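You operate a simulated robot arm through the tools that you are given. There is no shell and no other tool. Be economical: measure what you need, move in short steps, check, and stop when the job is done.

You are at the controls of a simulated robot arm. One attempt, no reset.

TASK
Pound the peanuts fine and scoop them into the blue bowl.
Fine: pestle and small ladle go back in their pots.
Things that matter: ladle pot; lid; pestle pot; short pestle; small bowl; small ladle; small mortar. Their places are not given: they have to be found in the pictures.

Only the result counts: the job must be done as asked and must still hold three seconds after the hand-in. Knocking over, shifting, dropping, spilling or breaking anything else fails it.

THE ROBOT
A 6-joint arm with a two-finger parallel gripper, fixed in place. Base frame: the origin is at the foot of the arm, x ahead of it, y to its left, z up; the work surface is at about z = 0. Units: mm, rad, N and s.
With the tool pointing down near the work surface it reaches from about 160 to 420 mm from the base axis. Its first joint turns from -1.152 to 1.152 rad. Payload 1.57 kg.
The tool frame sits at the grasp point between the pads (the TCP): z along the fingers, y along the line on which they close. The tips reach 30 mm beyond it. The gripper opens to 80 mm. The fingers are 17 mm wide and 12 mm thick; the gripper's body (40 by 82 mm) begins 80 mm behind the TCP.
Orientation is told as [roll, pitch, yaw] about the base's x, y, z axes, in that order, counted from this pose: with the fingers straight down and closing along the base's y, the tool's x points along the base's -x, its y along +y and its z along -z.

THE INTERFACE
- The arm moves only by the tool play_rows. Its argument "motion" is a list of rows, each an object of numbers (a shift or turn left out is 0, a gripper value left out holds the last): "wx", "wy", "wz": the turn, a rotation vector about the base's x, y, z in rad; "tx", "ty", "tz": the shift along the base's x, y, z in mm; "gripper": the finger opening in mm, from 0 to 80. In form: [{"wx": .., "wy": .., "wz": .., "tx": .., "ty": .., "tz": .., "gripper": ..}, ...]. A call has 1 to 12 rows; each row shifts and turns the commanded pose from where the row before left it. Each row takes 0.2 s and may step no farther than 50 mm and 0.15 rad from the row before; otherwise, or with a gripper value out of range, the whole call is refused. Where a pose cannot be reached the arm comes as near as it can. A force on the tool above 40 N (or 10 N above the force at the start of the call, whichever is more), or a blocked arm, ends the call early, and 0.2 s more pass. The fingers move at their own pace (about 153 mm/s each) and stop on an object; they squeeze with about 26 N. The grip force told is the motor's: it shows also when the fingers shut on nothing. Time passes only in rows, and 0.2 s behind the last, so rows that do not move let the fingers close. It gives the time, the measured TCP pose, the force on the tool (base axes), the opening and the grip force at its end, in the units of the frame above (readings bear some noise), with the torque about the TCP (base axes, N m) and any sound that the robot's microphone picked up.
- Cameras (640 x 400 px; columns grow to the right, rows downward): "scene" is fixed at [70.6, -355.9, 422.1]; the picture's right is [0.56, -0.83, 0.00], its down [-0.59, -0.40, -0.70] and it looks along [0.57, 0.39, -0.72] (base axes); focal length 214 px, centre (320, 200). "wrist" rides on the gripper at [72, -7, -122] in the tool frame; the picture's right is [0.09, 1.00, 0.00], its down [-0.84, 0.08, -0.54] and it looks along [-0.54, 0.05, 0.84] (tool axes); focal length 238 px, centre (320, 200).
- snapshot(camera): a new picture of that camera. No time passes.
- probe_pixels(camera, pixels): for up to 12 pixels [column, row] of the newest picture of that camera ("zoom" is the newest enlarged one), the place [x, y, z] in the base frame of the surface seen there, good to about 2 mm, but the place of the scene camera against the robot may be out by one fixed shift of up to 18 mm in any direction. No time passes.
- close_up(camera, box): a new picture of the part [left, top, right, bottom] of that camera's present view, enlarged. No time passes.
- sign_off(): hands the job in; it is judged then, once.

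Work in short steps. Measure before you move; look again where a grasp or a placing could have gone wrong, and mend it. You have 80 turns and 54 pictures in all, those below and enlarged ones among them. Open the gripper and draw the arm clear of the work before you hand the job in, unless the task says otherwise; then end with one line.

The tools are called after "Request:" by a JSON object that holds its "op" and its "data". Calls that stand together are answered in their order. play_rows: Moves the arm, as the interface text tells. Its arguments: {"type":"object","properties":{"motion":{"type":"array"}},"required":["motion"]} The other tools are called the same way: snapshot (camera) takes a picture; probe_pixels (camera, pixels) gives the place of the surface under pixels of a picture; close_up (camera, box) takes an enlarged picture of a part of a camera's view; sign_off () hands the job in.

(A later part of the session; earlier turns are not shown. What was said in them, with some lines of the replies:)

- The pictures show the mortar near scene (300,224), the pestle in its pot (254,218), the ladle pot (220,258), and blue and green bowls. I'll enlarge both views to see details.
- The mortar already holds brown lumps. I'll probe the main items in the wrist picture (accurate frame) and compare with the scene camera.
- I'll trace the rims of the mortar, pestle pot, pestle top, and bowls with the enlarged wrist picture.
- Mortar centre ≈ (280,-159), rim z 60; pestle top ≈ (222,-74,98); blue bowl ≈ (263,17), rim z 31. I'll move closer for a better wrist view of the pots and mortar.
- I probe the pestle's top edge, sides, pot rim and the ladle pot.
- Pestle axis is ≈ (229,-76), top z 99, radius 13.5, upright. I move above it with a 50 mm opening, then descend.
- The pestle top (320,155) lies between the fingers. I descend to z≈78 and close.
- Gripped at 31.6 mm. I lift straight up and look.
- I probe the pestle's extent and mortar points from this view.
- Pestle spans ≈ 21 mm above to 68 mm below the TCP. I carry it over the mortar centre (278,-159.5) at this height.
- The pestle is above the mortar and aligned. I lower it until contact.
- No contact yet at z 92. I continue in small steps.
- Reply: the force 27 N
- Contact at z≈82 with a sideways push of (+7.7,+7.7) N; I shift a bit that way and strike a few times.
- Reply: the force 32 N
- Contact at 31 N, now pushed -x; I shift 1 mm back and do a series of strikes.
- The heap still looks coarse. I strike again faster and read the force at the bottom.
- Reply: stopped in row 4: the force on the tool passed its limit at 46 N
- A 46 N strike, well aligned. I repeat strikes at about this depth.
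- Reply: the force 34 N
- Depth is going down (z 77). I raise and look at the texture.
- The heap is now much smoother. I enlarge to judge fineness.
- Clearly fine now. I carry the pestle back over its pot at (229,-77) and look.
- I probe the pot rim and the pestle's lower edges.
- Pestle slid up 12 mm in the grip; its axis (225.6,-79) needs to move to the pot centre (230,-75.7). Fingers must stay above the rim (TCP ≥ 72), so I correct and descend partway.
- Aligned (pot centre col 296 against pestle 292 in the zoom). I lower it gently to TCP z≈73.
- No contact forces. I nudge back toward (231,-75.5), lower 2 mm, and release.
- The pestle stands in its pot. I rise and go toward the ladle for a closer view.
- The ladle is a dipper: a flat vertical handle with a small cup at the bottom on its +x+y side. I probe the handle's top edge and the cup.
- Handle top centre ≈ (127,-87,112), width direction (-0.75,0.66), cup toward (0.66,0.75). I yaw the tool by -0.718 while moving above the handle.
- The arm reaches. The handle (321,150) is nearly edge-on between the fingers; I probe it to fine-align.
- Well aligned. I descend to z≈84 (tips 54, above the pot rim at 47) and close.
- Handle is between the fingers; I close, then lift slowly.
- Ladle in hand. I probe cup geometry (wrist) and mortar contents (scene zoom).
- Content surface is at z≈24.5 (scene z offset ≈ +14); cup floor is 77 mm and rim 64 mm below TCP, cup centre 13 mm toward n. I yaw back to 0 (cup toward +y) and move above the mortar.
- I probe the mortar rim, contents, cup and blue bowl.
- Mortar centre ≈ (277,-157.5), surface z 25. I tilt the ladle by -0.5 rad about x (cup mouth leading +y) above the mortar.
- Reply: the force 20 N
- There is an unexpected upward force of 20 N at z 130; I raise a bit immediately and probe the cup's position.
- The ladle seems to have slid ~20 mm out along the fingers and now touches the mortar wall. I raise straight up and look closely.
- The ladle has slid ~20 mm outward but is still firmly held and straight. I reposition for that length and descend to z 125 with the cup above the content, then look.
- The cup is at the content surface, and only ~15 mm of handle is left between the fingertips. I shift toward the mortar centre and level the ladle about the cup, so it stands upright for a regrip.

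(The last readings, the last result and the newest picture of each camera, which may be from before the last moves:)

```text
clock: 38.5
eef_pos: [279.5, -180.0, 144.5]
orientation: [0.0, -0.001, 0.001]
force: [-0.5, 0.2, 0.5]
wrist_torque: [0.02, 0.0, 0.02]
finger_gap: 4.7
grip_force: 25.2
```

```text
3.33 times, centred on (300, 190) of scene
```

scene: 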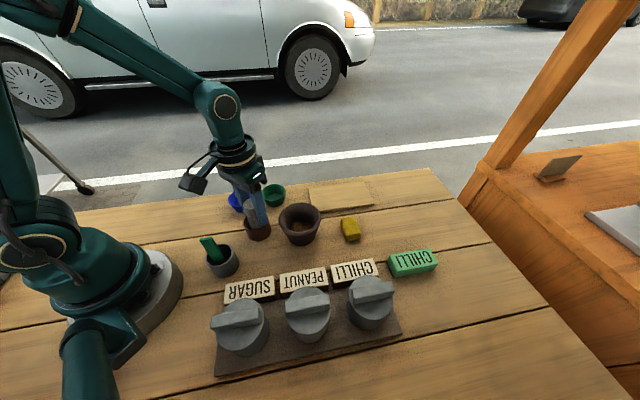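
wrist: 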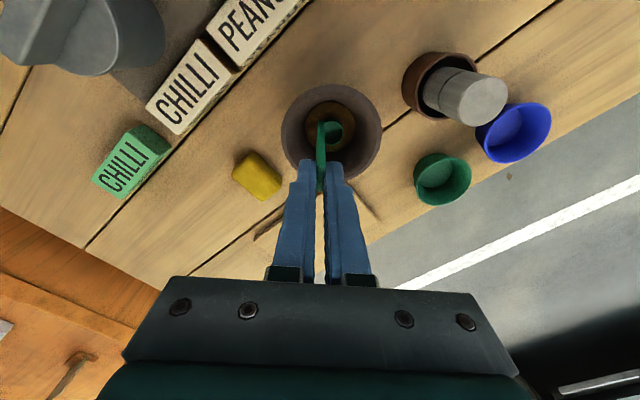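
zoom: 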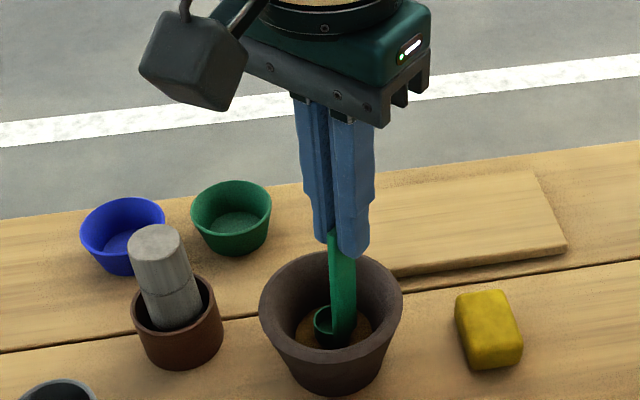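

I probe the cup and handle positions.

Request:
{"op": "probe_pixels", "data": {"camera": "zoom", "pixels": [[323, 318], [322, 335], [343, 340], [333, 240], [360, 330], [300, 325], [340, 300]]}}

Request:
{"op": "probe_pixels", "data": {"camera": "wrist", "pixels": [[332, 131], [341, 131], [334, 121], [320, 130], [320, 150], [320, 190], [332, 107], [348, 120]]}}

```text
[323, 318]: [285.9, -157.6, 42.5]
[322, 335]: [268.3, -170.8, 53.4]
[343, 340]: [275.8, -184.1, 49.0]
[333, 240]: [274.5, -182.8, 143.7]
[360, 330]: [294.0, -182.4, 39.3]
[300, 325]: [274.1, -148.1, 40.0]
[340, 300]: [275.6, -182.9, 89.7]
```

```text
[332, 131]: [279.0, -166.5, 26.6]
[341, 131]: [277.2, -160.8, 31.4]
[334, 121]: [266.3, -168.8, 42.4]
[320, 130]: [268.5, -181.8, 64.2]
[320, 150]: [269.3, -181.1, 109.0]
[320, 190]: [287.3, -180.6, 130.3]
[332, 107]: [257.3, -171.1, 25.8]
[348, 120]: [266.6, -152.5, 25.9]
```

Cup bottom is at z≈24, handle end 14 mm below TCP. I centre the ladle (+8 y) and lower until it stands on the mortar floor.

Request:
{"op": "play_rows", "data": {"motion": [{"ty": 8, "tx": -1.5}, {"tz": -3}, {"tz": -2}, {"tz": -2}, {"tz": -2}, {}]}}

```text
clock: 39.9
eef_pos: [279.4, -171.9, 136.8]
orientation: [-0.003, -0.003, 0.0]
force: [-3.1, -1.3, 20.6]
wrist_torque: [0.04, 0.31, 0.08]
finger_gap: 4.8
grip_force: 25.7
```

Standing on the floor with 20 N. I ease off 1 mm, loosen slightly, slide the fingers down 42 mm, and close again.

Request:
{"op": "play_rows", "data": {"motion": [{"tz": 1}, {"gripper": 9}, {}, {"tz": -14}, {"tz": -14}, {"tz": -14}, {"gripper": 0}, {}, {}]}}

Request:
{"op": "close_up", "data": {"camera": "scene", "box": [240, 130, 360, 250]}}

```text
clock: 41.9
eef_pos: [278.8, -170.6, 94.3]
orientation: [-0.001, -0.003, 0.0]
force: [-1.6, 1.9, 21.4]
wrist_torque: [0.33, 0.23, 0.02]
finger_gap: 5.3
grip_force: 25.2
```

```text
3.33 times, centred on (300, 190) of scene
```

zoom: 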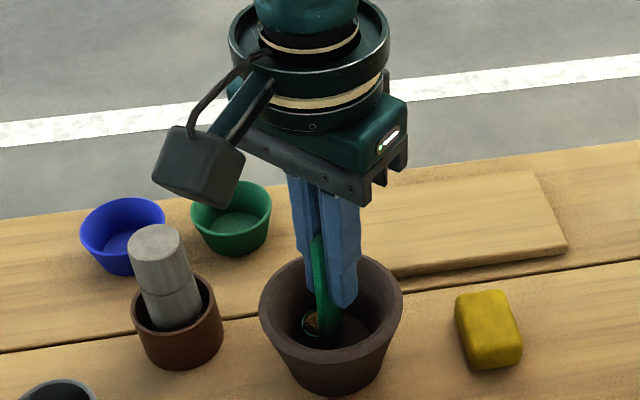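

The mortar now looks empty and the cup shows brown content: the scoop has loaded. I check with an enlarged view.

Request:
{"op": "close_up", "data": {"camera": "scene", "box": [275, 195, 335, 250]}}

```text
7.27 times, centred on (305, 222) of scene
```

zoom: 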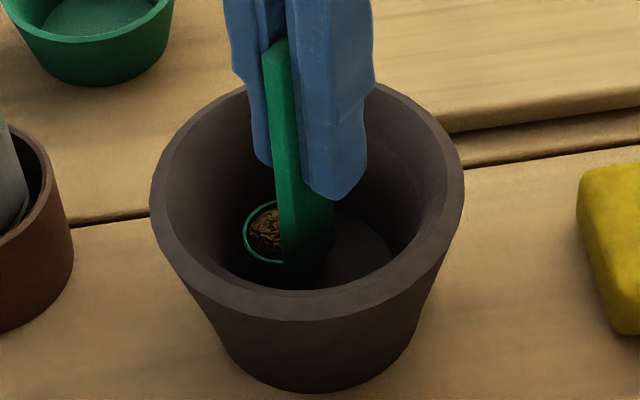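

Loaded. I lift straight up, level and smoothly.

Request:
{"op": "play_rows", "data": {"motion": [{"tz": 4}, {"tz": 8}, {"tz": 14}, {"tz": 16}, {"tz": 16}, {"tz": 16}, {"tz": 14}, {"tz": 10}, {"tz": 6}, {"tz": 3}, {}]}}

Request:
{"op": "snapshot", "data": {"camera": "wrist"}}

```text
clock: 44.3
eef_pos: [278.1, -170.7, 201.0]
orientation: [0.001, -0.002, 0.0]
force: [0.2, 0.4, -0.4]
wrist_torque: [-0.01, 0.0, -0.01]
finger_gap: 5.3
grip_force: 25.3
```

```text
12 pictures are left
```

wrist: 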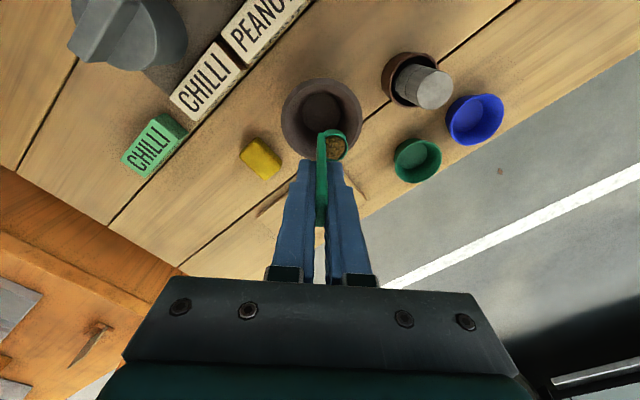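

The cup is full, but the mortar seems moved relative to before (rim cols 282–361 vs 294–371). I measure it.

Request:
{"op": "probe_pixels", "data": {"camera": "wrist", "pixels": [[284, 118], [359, 118], [321, 80], [300, 90], [345, 92], [286, 130], [334, 148], [474, 117], [449, 122], [501, 110], [321, 110]]}}

```text
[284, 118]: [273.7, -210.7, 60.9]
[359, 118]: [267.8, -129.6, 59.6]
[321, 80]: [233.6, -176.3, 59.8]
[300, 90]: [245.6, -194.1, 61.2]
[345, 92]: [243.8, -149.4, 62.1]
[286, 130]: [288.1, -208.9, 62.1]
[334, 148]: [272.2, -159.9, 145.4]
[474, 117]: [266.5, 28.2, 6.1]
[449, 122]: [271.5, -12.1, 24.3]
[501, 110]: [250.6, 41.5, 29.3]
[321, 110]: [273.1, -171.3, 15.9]
```

Mortar slid ~12 mm toward -y (centre ≈ (274,-170)); I can ease it back later. Now I carry the level ladle to over the blue bowl at height.

Request:
{"op": "play_rows", "data": {"motion": [{"ty": 5}, {"ty": 12, "tx": -2}, {"ty": 18, "tx": -2}, {"ty": 20, "tx": -2}, {"ty": 20, "tx": -2}, {"ty": 20, "tx": -2}, {"ty": 20, "tx": -2}, {"ty": 18, "tx": -1}, {"ty": 15}, {"ty": 10}, {"ty": 5}, {}]}}

Request:
{"op": "snapshot", "data": {"camera": "wrist"}}

```text
clock: 46.9
eef_pos: [262.5, -8.7, 202.3]
orientation: [-0.001, -0.004, -0.002]
force: [-0.2, -0.2, 0.2]
wrist_torque: [-0.02, -0.05, -0.04]
finger_gap: 5.2
grip_force: 25.4
```

```text
11 pictures are left
```

wrist: 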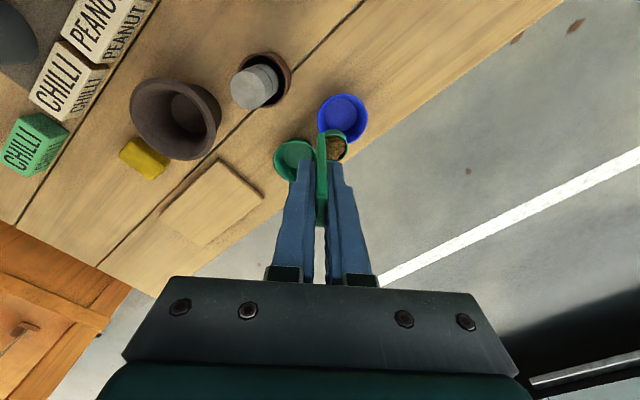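

I probe the blue bowl's rim and the cup.

Request:
{"op": "probe_pixels", "data": {"camera": "wrist", "pixels": [[319, 118], [367, 118], [343, 95], [327, 101], [360, 100], [364, 130], [344, 112], [336, 145], [346, 147], [335, 133], [296, 158]]}}

```text
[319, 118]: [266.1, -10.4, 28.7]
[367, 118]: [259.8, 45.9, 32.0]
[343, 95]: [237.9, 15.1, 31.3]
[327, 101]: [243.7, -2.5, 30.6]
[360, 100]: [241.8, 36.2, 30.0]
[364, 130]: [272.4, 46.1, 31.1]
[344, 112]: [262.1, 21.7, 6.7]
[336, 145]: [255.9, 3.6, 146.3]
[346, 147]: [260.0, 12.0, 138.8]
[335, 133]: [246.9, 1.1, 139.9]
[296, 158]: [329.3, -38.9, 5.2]
```

Bowl centre ≈ (266.5,17.5); cup is about 7 mm too far -x. I shift, then lower so the cup bottom sits ~15 mm above the bowl rim.

Request:
{"op": "play_rows", "data": {"motion": [{"tx": 3.5, "ty": 1}, {"tx": 3.5, "ty": 1, "tz": -6}, {"tz": -14}, {"tz": -16}, {"tz": -16}, {"tz": -14}, {"tz": -8}, {"tz": -4}, {}, {}]}}

Request:
{"op": "close_up", "data": {"camera": "scene", "box": [200, 130, 300, 230]}}

```text
clock: 49.1
eef_pos: [270.9, -6.9, 124.6]
orientation: [0.0, -0.001, -0.002]
force: [-0.5, 0.0, -0.4]
wrist_torque: [0.01, -0.04, 0.01]
finger_gap: 5.3
grip_force: 25.2
```

```text
4.00 times, centred on (250, 180) of scene
```

zoom: 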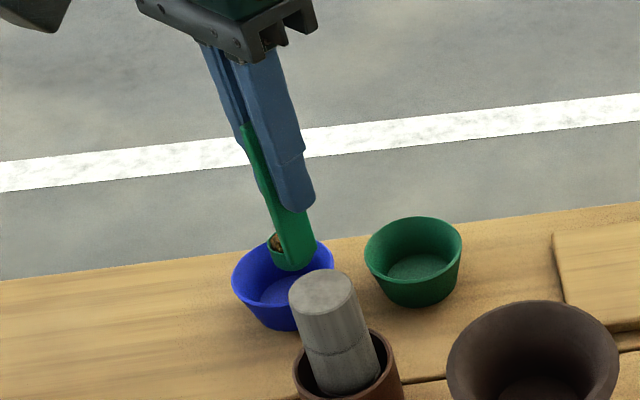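

The cup is over the blue bowl. I tilt to -0.75 rad keeping the pouring lip in place.

Request:
{"op": "play_rows", "data": {"motion": [{"wx": -0.15, "ty": 9.8, "tz": 2.6, "tx": -1}, {"wx": -0.15, "ty": 10.1, "tz": 1.0}, {"wx": -0.15, "ty": 10.1, "tz": -0.4}, {"wx": -0.15, "ty": 10, "tz": -2}, {"wx": -0.15, "ty": 9.5, "tz": -3.4}, {}]}}

Request:
{"op": "close_up", "data": {"camera": "scene", "box": [200, 130, 300, 230]}}

```text
clock: 50.5
eef_pos: [269.7, 43.2, 122.6]
orientation: [-0.752, -0.004, 0.001]
force: [0.9, -0.4, -0.4]
wrist_torque: [0.02, 0.01, -0.03]
finger_gap: 5.3
grip_force: 25.1
```

```text
4.00 times, centred on (250, 180) of scene
```

zoom: 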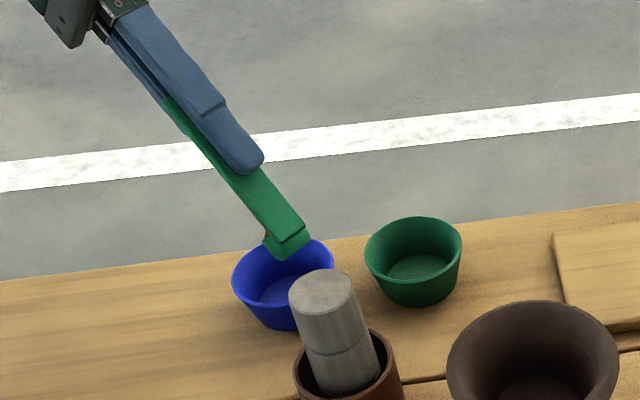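

Still loaded, over the bowl. I continue tilting to -1.35.

Request:
{"op": "play_rows", "data": {"motion": [{"wx": -0.15, "ty": 8.9, "tz": -4.8}, {"wx": -0.15, "ty": 8.1, "tz": -6.1}, {"wx": -0.15, "ty": 7.2, "tz": -7.2}, {"wx": -0.15, "ty": 5.9, "tz": -8.2}, {}]}}

Request:
{"op": "close_up", "data": {"camera": "scene", "box": [200, 130, 300, 230]}}

```text
clock: 51.7
eef_pos: [271.2, 72.3, 96.1]
orientation: [-1.352, -0.003, 0.004]
force: [0.2, 0.1, 0.2]
wrist_torque: [0.04, 0.01, -0.04]
finger_gap: 5.4
grip_force: 25.6
```

```text
4.00 times, centred on (250, 180) of scene
```

zoom: 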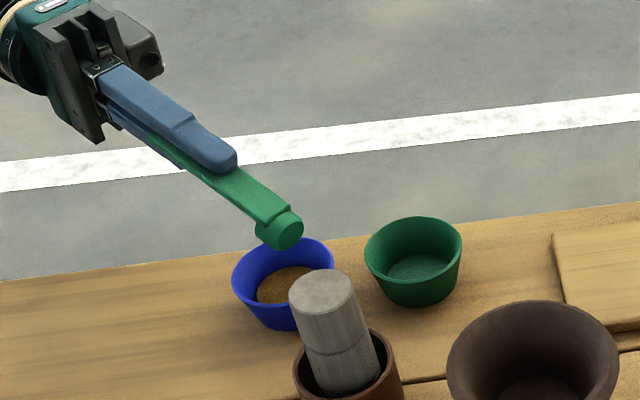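

The contents are in the blue bowl. I tilt slightly further to empty the cup, hold, then begin returning while rising.

Request:
{"op": "play_rows", "data": {"motion": [{"wx": -0.15, "ty": 4.6, "tz": -7}, {"wx": -0.15, "ty": 3.3, "tz": -7}, {}, {}, {"wx": 0.15, "ty": -3.3, "tz": 12}, {"wx": 0.15, "ty": -4.6, "tz": 14}, {"wx": 0.15, "ty": -5.9, "tz": 16}, {"wx": 0.15, "ty": -7.2, "tz": 16}, {"wx": 0.15, "ty": -8.1, "tz": 16}, {"wx": 0.15, "ty": -8.9, "tz": 16}, {}]}}

```text
clock: 54.1
eef_pos: [254.0, 10.1, 170.7]
orientation: [-0.749, 0.0, 0.003]
force: [-0.2, 0.5, 0.4]
wrist_torque: [0.01, 0.01, 0.05]
finger_gap: 5.3
grip_force: 26.0
out of reach, approached as far as the arm can: row 1, 2
```

Now I level the ladle while rising to z≈205.

Request:
{"op": "play_rows", "data": {"motion": [{"tz": 12, "wx": 0.15}, {"tz": 12, "wx": 0.15}, {"tz": 10, "wx": 0.15}, {"wx": 0.15}, {"wx": 0.15}, {}]}}

Request:
{"op": "snapshot", "data": {"camera": "wrist"}}

```text
clock: 55.5
eef_pos: [255.2, 11.4, 206.3]
orientation: [0.001, -0.003, 0.0]
force: [0.5, -0.2, -0.4]
wrist_torque: [-0.02, 0.0, -0.03]
finger_gap: 4.9
grip_force: 25.5
```

```text
7 pictures are left
```

wrist: 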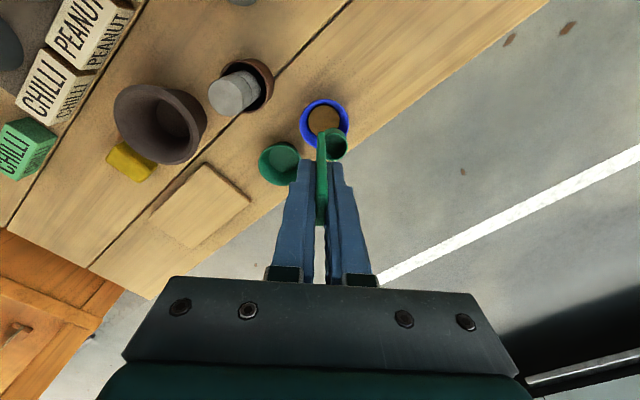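

Ladle held unchanged, cup empty, bowl filled. I move to above the ladle pot with yaw -0.715.

Request:
{"op": "play_rows", "data": {"motion": [{"tx": -12, "ty": -10}, {"wz": -0.143, "tx": -24, "ty": -19}, {"wz": -0.143, "tx": -24, "ty": -19}, {"wz": -0.143, "tx": -24, "ty": -19}, {"wz": -0.143, "tx": -24, "ty": -19}, {"wz": -0.143, "tx": -22, "ty": -16}, {"tz": -20}, {"tz": -15}, {}, {}]}}

Request:
{"op": "snapshot", "data": {"camera": "wrist"}}

```text
clock: 57.7
eef_pos: [124.5, -88.9, 167.8]
orientation: [0.0, -0.001, -0.716]
force: [0.1, -0.1, -0.7]
wrist_torque: [-0.02, -0.01, -0.02]
finger_gap: 5.3
grip_force: 25.7
```

```text
6 pictures are left
```

wrist: 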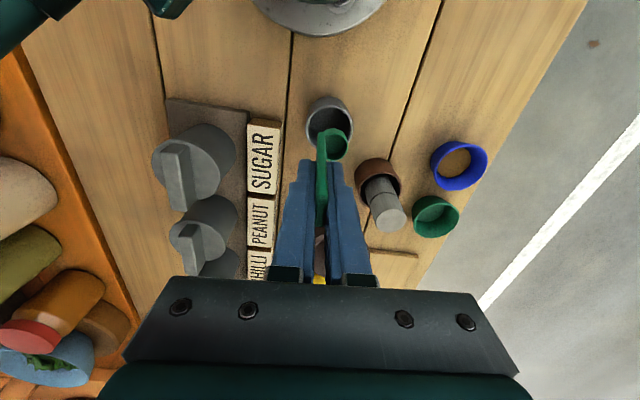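

Request:
{"op": "probe_pixels", "data": {"camera": "wrist", "pixels": [[307, 115], [353, 117], [329, 98], [311, 105], [348, 105], [335, 143], [347, 144], [336, 131], [340, 158], [321, 133], [329, 120]]}}

```text
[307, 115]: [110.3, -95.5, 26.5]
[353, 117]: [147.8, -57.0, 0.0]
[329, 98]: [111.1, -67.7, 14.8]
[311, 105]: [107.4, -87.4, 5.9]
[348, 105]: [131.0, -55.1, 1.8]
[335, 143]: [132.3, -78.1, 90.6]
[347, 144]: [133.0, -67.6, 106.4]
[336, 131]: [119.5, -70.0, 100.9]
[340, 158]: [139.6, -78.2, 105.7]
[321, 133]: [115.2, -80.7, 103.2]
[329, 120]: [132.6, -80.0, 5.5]
```

Cup centre ≈ (128,-79), pot centre ≈ (130.5,-83.5). I shift (+2.5,-4.5) and lower to just inside the rim, watching force.

Request:
{"op": "play_rows", "data": {"motion": [{"tx": 2.5, "ty": -4.5}, {"tz": -15}, {"tz": -15}, {"tz": -6}, {}, {}]}}

Request:
{"op": "close_up", "data": {"camera": "wrist", "box": [280, 90, 380, 170]}}

```text
clock: 59.1
eef_pos: [126.9, -93.3, 133.7]
orientation: [0.0, -0.003, -0.716]
force: [-0.4, 0.1, -0.6]
wrist_torque: [-0.01, 0.04, 0.01]
finger_gap: 5.1
grip_force: 25.9
```

```text
5.00 times, centred on (330, 130) of wrist
```

zoom: 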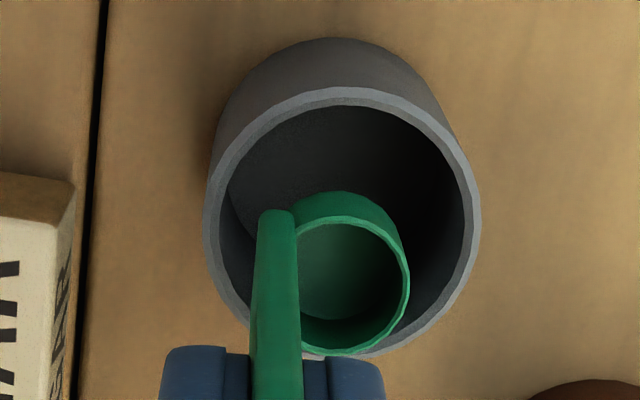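

I probe rim and cup in this view to confirm clearance.

Request:
{"op": "probe_pixels", "data": {"camera": "zoom", "pixels": [[212, 220], [472, 225], [340, 96], [255, 125], [430, 125], [404, 280], [345, 222], [335, 350], [276, 213], [350, 290], [460, 290]]}}

```text
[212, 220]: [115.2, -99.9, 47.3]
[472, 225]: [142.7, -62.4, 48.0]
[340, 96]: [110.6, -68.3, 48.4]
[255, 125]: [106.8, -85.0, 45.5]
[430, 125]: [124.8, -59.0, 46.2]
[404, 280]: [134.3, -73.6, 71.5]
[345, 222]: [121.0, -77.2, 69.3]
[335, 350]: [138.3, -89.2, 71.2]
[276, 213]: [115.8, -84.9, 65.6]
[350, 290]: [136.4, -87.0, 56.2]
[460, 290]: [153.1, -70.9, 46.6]
```

Cup centre (129.5,-82.5) matches the pot centre (130,-82). I lower gently to the bottom.

Request:
{"op": "play_rows", "data": {"motion": [{"tz": -12}, {"tz": -12}, {"tz": -10}, {"tz": -6}, {"tz": -4}, {"tz": -2}, {}]}}

```text
clock: 60.7
eef_pos: [128.1, -95.5, 87.2]
orientation: [0.0, -0.003, -0.715]
force: [0.4, 0.2, 0.6]
wrist_torque: [-0.01, 0.03, -0.02]
finger_gap: 5.2
grip_force: 25.1
```

No contact yet; I take small steps down.

Request:
{"op": "play_rows", "data": {"motion": [{"tz": -1.5}, {"tz": -1.5}, {"tz": -1}, {}]}}

```text
clock: 61.7
eef_pos: [129.6, -95.8, 83.3]
orientation: [0.001, -0.005, -0.714]
force: [0.0, -0.5, 21.7]
wrist_torque: [0.14, -0.07, -0.02]
finger_gap: 5.4
grip_force: 25.8
```

It stands on the pot floor (22 N). I ease off, open, and rise straight up.

Request:
{"op": "play_rows", "data": {"motion": [{"tz": 0.8}, {"gripper": 20}, {}, {"gripper": 32}, {"tz": 8}, {"tz": 25}, {"tz": 30}, {"tz": 40}, {"tz": 30}, {}]}}

Request:
{"op": "snapshot", "data": {"camera": "scene"}}

```text
clock: 63.9
eef_pos: [129.0, -94.2, 219.1]
orientation: [0.0, -0.002, -0.715]
force: [0.6, -0.1, -0.1]
wrist_torque: [0.02, -0.01, 0.03]
finger_gap: 32.2
grip_force: 0.1
```

```text
4 pictures are left
```

scene: 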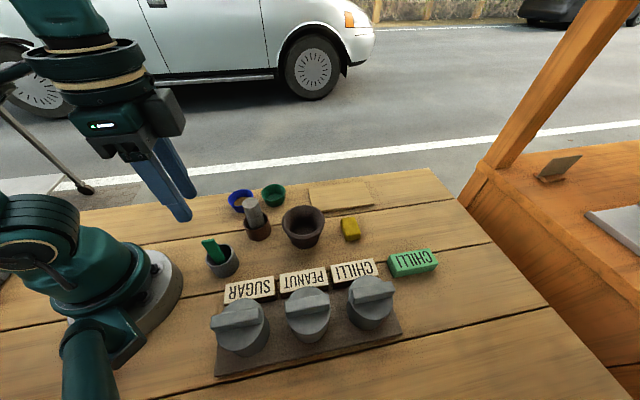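

Everything is in place; only the mortar sits ~12 mm toward -y of its start. I'll nudge it back with closed fingers from inside: first travel above it, yaw 0.

Request:
{"op": "play_rows", "data": {"motion": [{"wz": 0.143, "tx": 15, "ty": -5, "gripper": 0}, {"wz": 0.143, "tx": 28, "ty": -14}, {"wz": 0.143, "tx": 28, "ty": -14}, {"wz": 0.143, "tx": 28, "ty": -14}, {"wz": 0.143, "tx": 28, "ty": -14}, {"tx": 20, "ty": -15}, {"tz": -30}, {}, {}]}}

Request:
{"op": "snapshot", "data": {"camera": "wrist"}}

```text
clock: 65.9
eef_pos: [273.2, -172.3, 187.2]
orientation: [0.0, -0.002, -0.002]
force: [-0.2, -0.3, 0.4]
wrist_torque: [0.0, 0.02, -0.01]
finger_gap: 0.0
grip_force: 21.4
```

```text
3 pictures are left
```

wrist: 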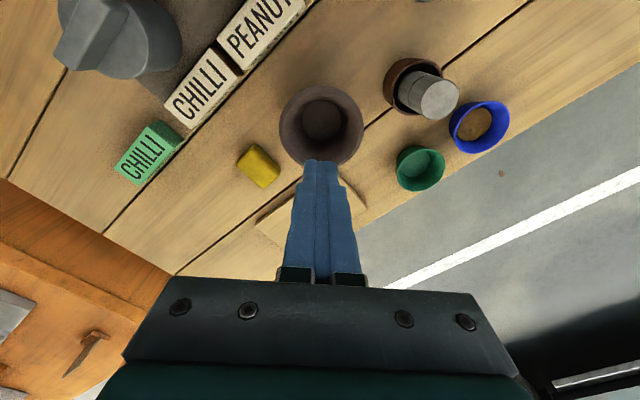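

Request:
{"op": "probe_pixels", "data": {"camera": "wrist", "pixels": [[282, 125], [361, 125], [322, 87], [300, 97], [345, 97], [320, 119], [303, 120], [340, 120], [320, 105]]}}

```text
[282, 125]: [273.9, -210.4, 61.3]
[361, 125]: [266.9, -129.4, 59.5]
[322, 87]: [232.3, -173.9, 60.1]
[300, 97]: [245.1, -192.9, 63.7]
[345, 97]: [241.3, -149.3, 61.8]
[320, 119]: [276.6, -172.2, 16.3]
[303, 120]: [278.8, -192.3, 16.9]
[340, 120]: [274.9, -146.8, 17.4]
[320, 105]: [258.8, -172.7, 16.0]
```

Mortar centre (273,-170), original ≈ (278,-159). I descend inside and push gently along (0.41,0.91).

Request:
{"op": "play_rows", "data": {"motion": [{"ty": 2, "tz": -30}, {"tz": -30}, {"tz": -30}, {"tz": -20}, {"tz": -9}, {}, {}]}}

Request:
{"op": "play_rows", "data": {"motion": [{"tx": 1.7, "ty": 3.8}, {"tx": 1.7, "ty": 3.8}, {"tx": 1.4, "ty": 3}, {"tx": 1.2, "ty": 2.6}, {"tx": 1.2, "ty": 2.6}, {"tx": 1.2, "ty": 2.6}, {"tx": 1.2, "ty": 2.6}, {"tx": 1.1, "ty": 2.4}, {}]}}

```text
clock: 67.5
eef_pos: [275.1, -170.1, 66.5]
orientation: [0.0, 0.0, -0.002]
force: [0.1, 0.2, -0.3]
wrist_torque: [0.02, 0.0, 0.0]
finger_gap: 0.0
grip_force: 21.0
```

```text
clock: 69.5
eef_pos: [285.5, -146.4, 67.6]
orientation: [0.0, -0.003, 0.0]
force: [0.0, -2.7, 2.8]
wrist_torque: [-0.06, -0.02, -0.02]
finger_gap: 0.0
grip_force: 21.5
```

Gentle contact only (≈4 N). I back off from the wall, rise clear, and check.

Request:
{"op": "play_rows", "data": {"motion": [{"tx": -3, "ty": -6}, {"tx": -3, "ty": -6}, {"tz": 25}, {"tz": 35}, {"tz": 40}, {"tz": 20, "tx": -6, "ty": -14}, {}, {}]}}

Request:
{"op": "snapshot", "data": {"camera": "wrist"}}

Request:
{"op": "probe_pixels", "data": {"camera": "wrist", "pixels": [[294, 125], [371, 125], [333, 88], [312, 97], [355, 97], [331, 119]]}}

```text
clock: 71.3
eef_pos: [276.5, -170.7, 185.5]
orientation: [0.0, -0.001, -0.001]
force: [0.3, -0.6, -0.2]
wrist_torque: [0.01, -0.01, 0.04]
finger_gap: 0.0
grip_force: 21.0
```

```text
2 pictures are left
```

wrist: 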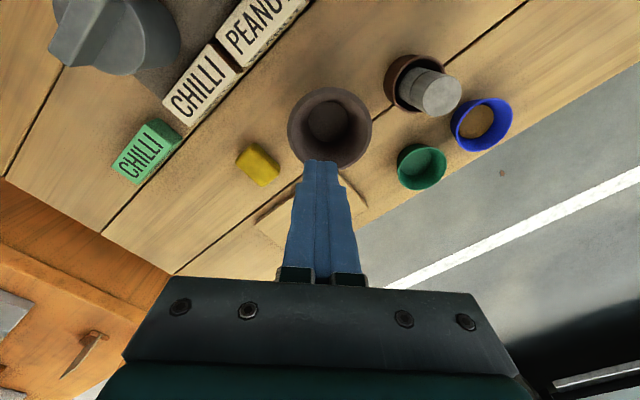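

```text
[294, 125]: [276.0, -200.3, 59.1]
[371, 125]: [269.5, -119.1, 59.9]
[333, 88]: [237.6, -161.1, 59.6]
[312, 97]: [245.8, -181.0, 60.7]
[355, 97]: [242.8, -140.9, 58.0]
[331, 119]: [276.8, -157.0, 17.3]
```

The mortar is back at ≈ (277,-160), matching its start. I open the gripper, rise clear, and take a last look.

Request:
{"op": "play_rows", "data": {"motion": [{"tz": 30, "tx": -15, "ty": 10}, {"tz": 30, "tx": -20, "ty": 15}, {"tz": 20, "tx": -20, "ty": 15, "gripper": 80}, {}, {}, {}]}}

Request:
{"op": "close_up", "data": {"camera": "scene", "box": [190, 170, 390, 295]}}

```text
clock: 72.7
eef_pos: [222.9, -131.3, 267.1]
orientation: [0.0, -0.001, -0.001]
force: [-0.2, 0.4, 0.2]
wrist_torque: [-0.02, 0.03, 0.03]
finger_gap: 80.0
grip_force: 0.1
```

```text
3.20 times, centred on (290, 232) of scene
```

zoom: 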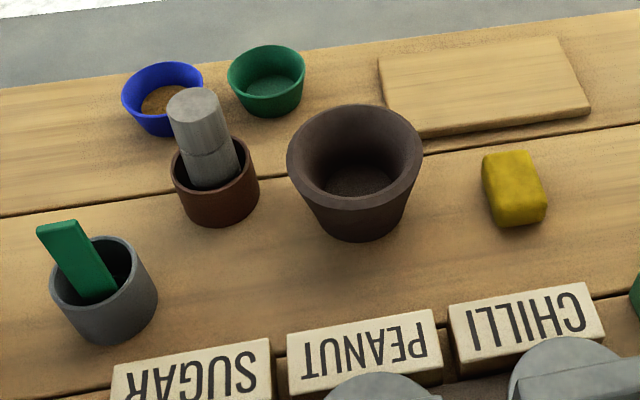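

The picture shows the ground peanuts in the blue bowl, the mortar empty, and the pestle and ladle standing in their pots. I hand the job in.

Request:
{"op": "sign_off", "data": {}}

```text
The job is handed in.
```

The peanuts are pounded fine and in the blue bowl, the pestle and small ladle are back in their pots, and the job is handed in. The mortar slid about 12 mm while I scooped, so I nudged it back to within about 2 mm of where it started.
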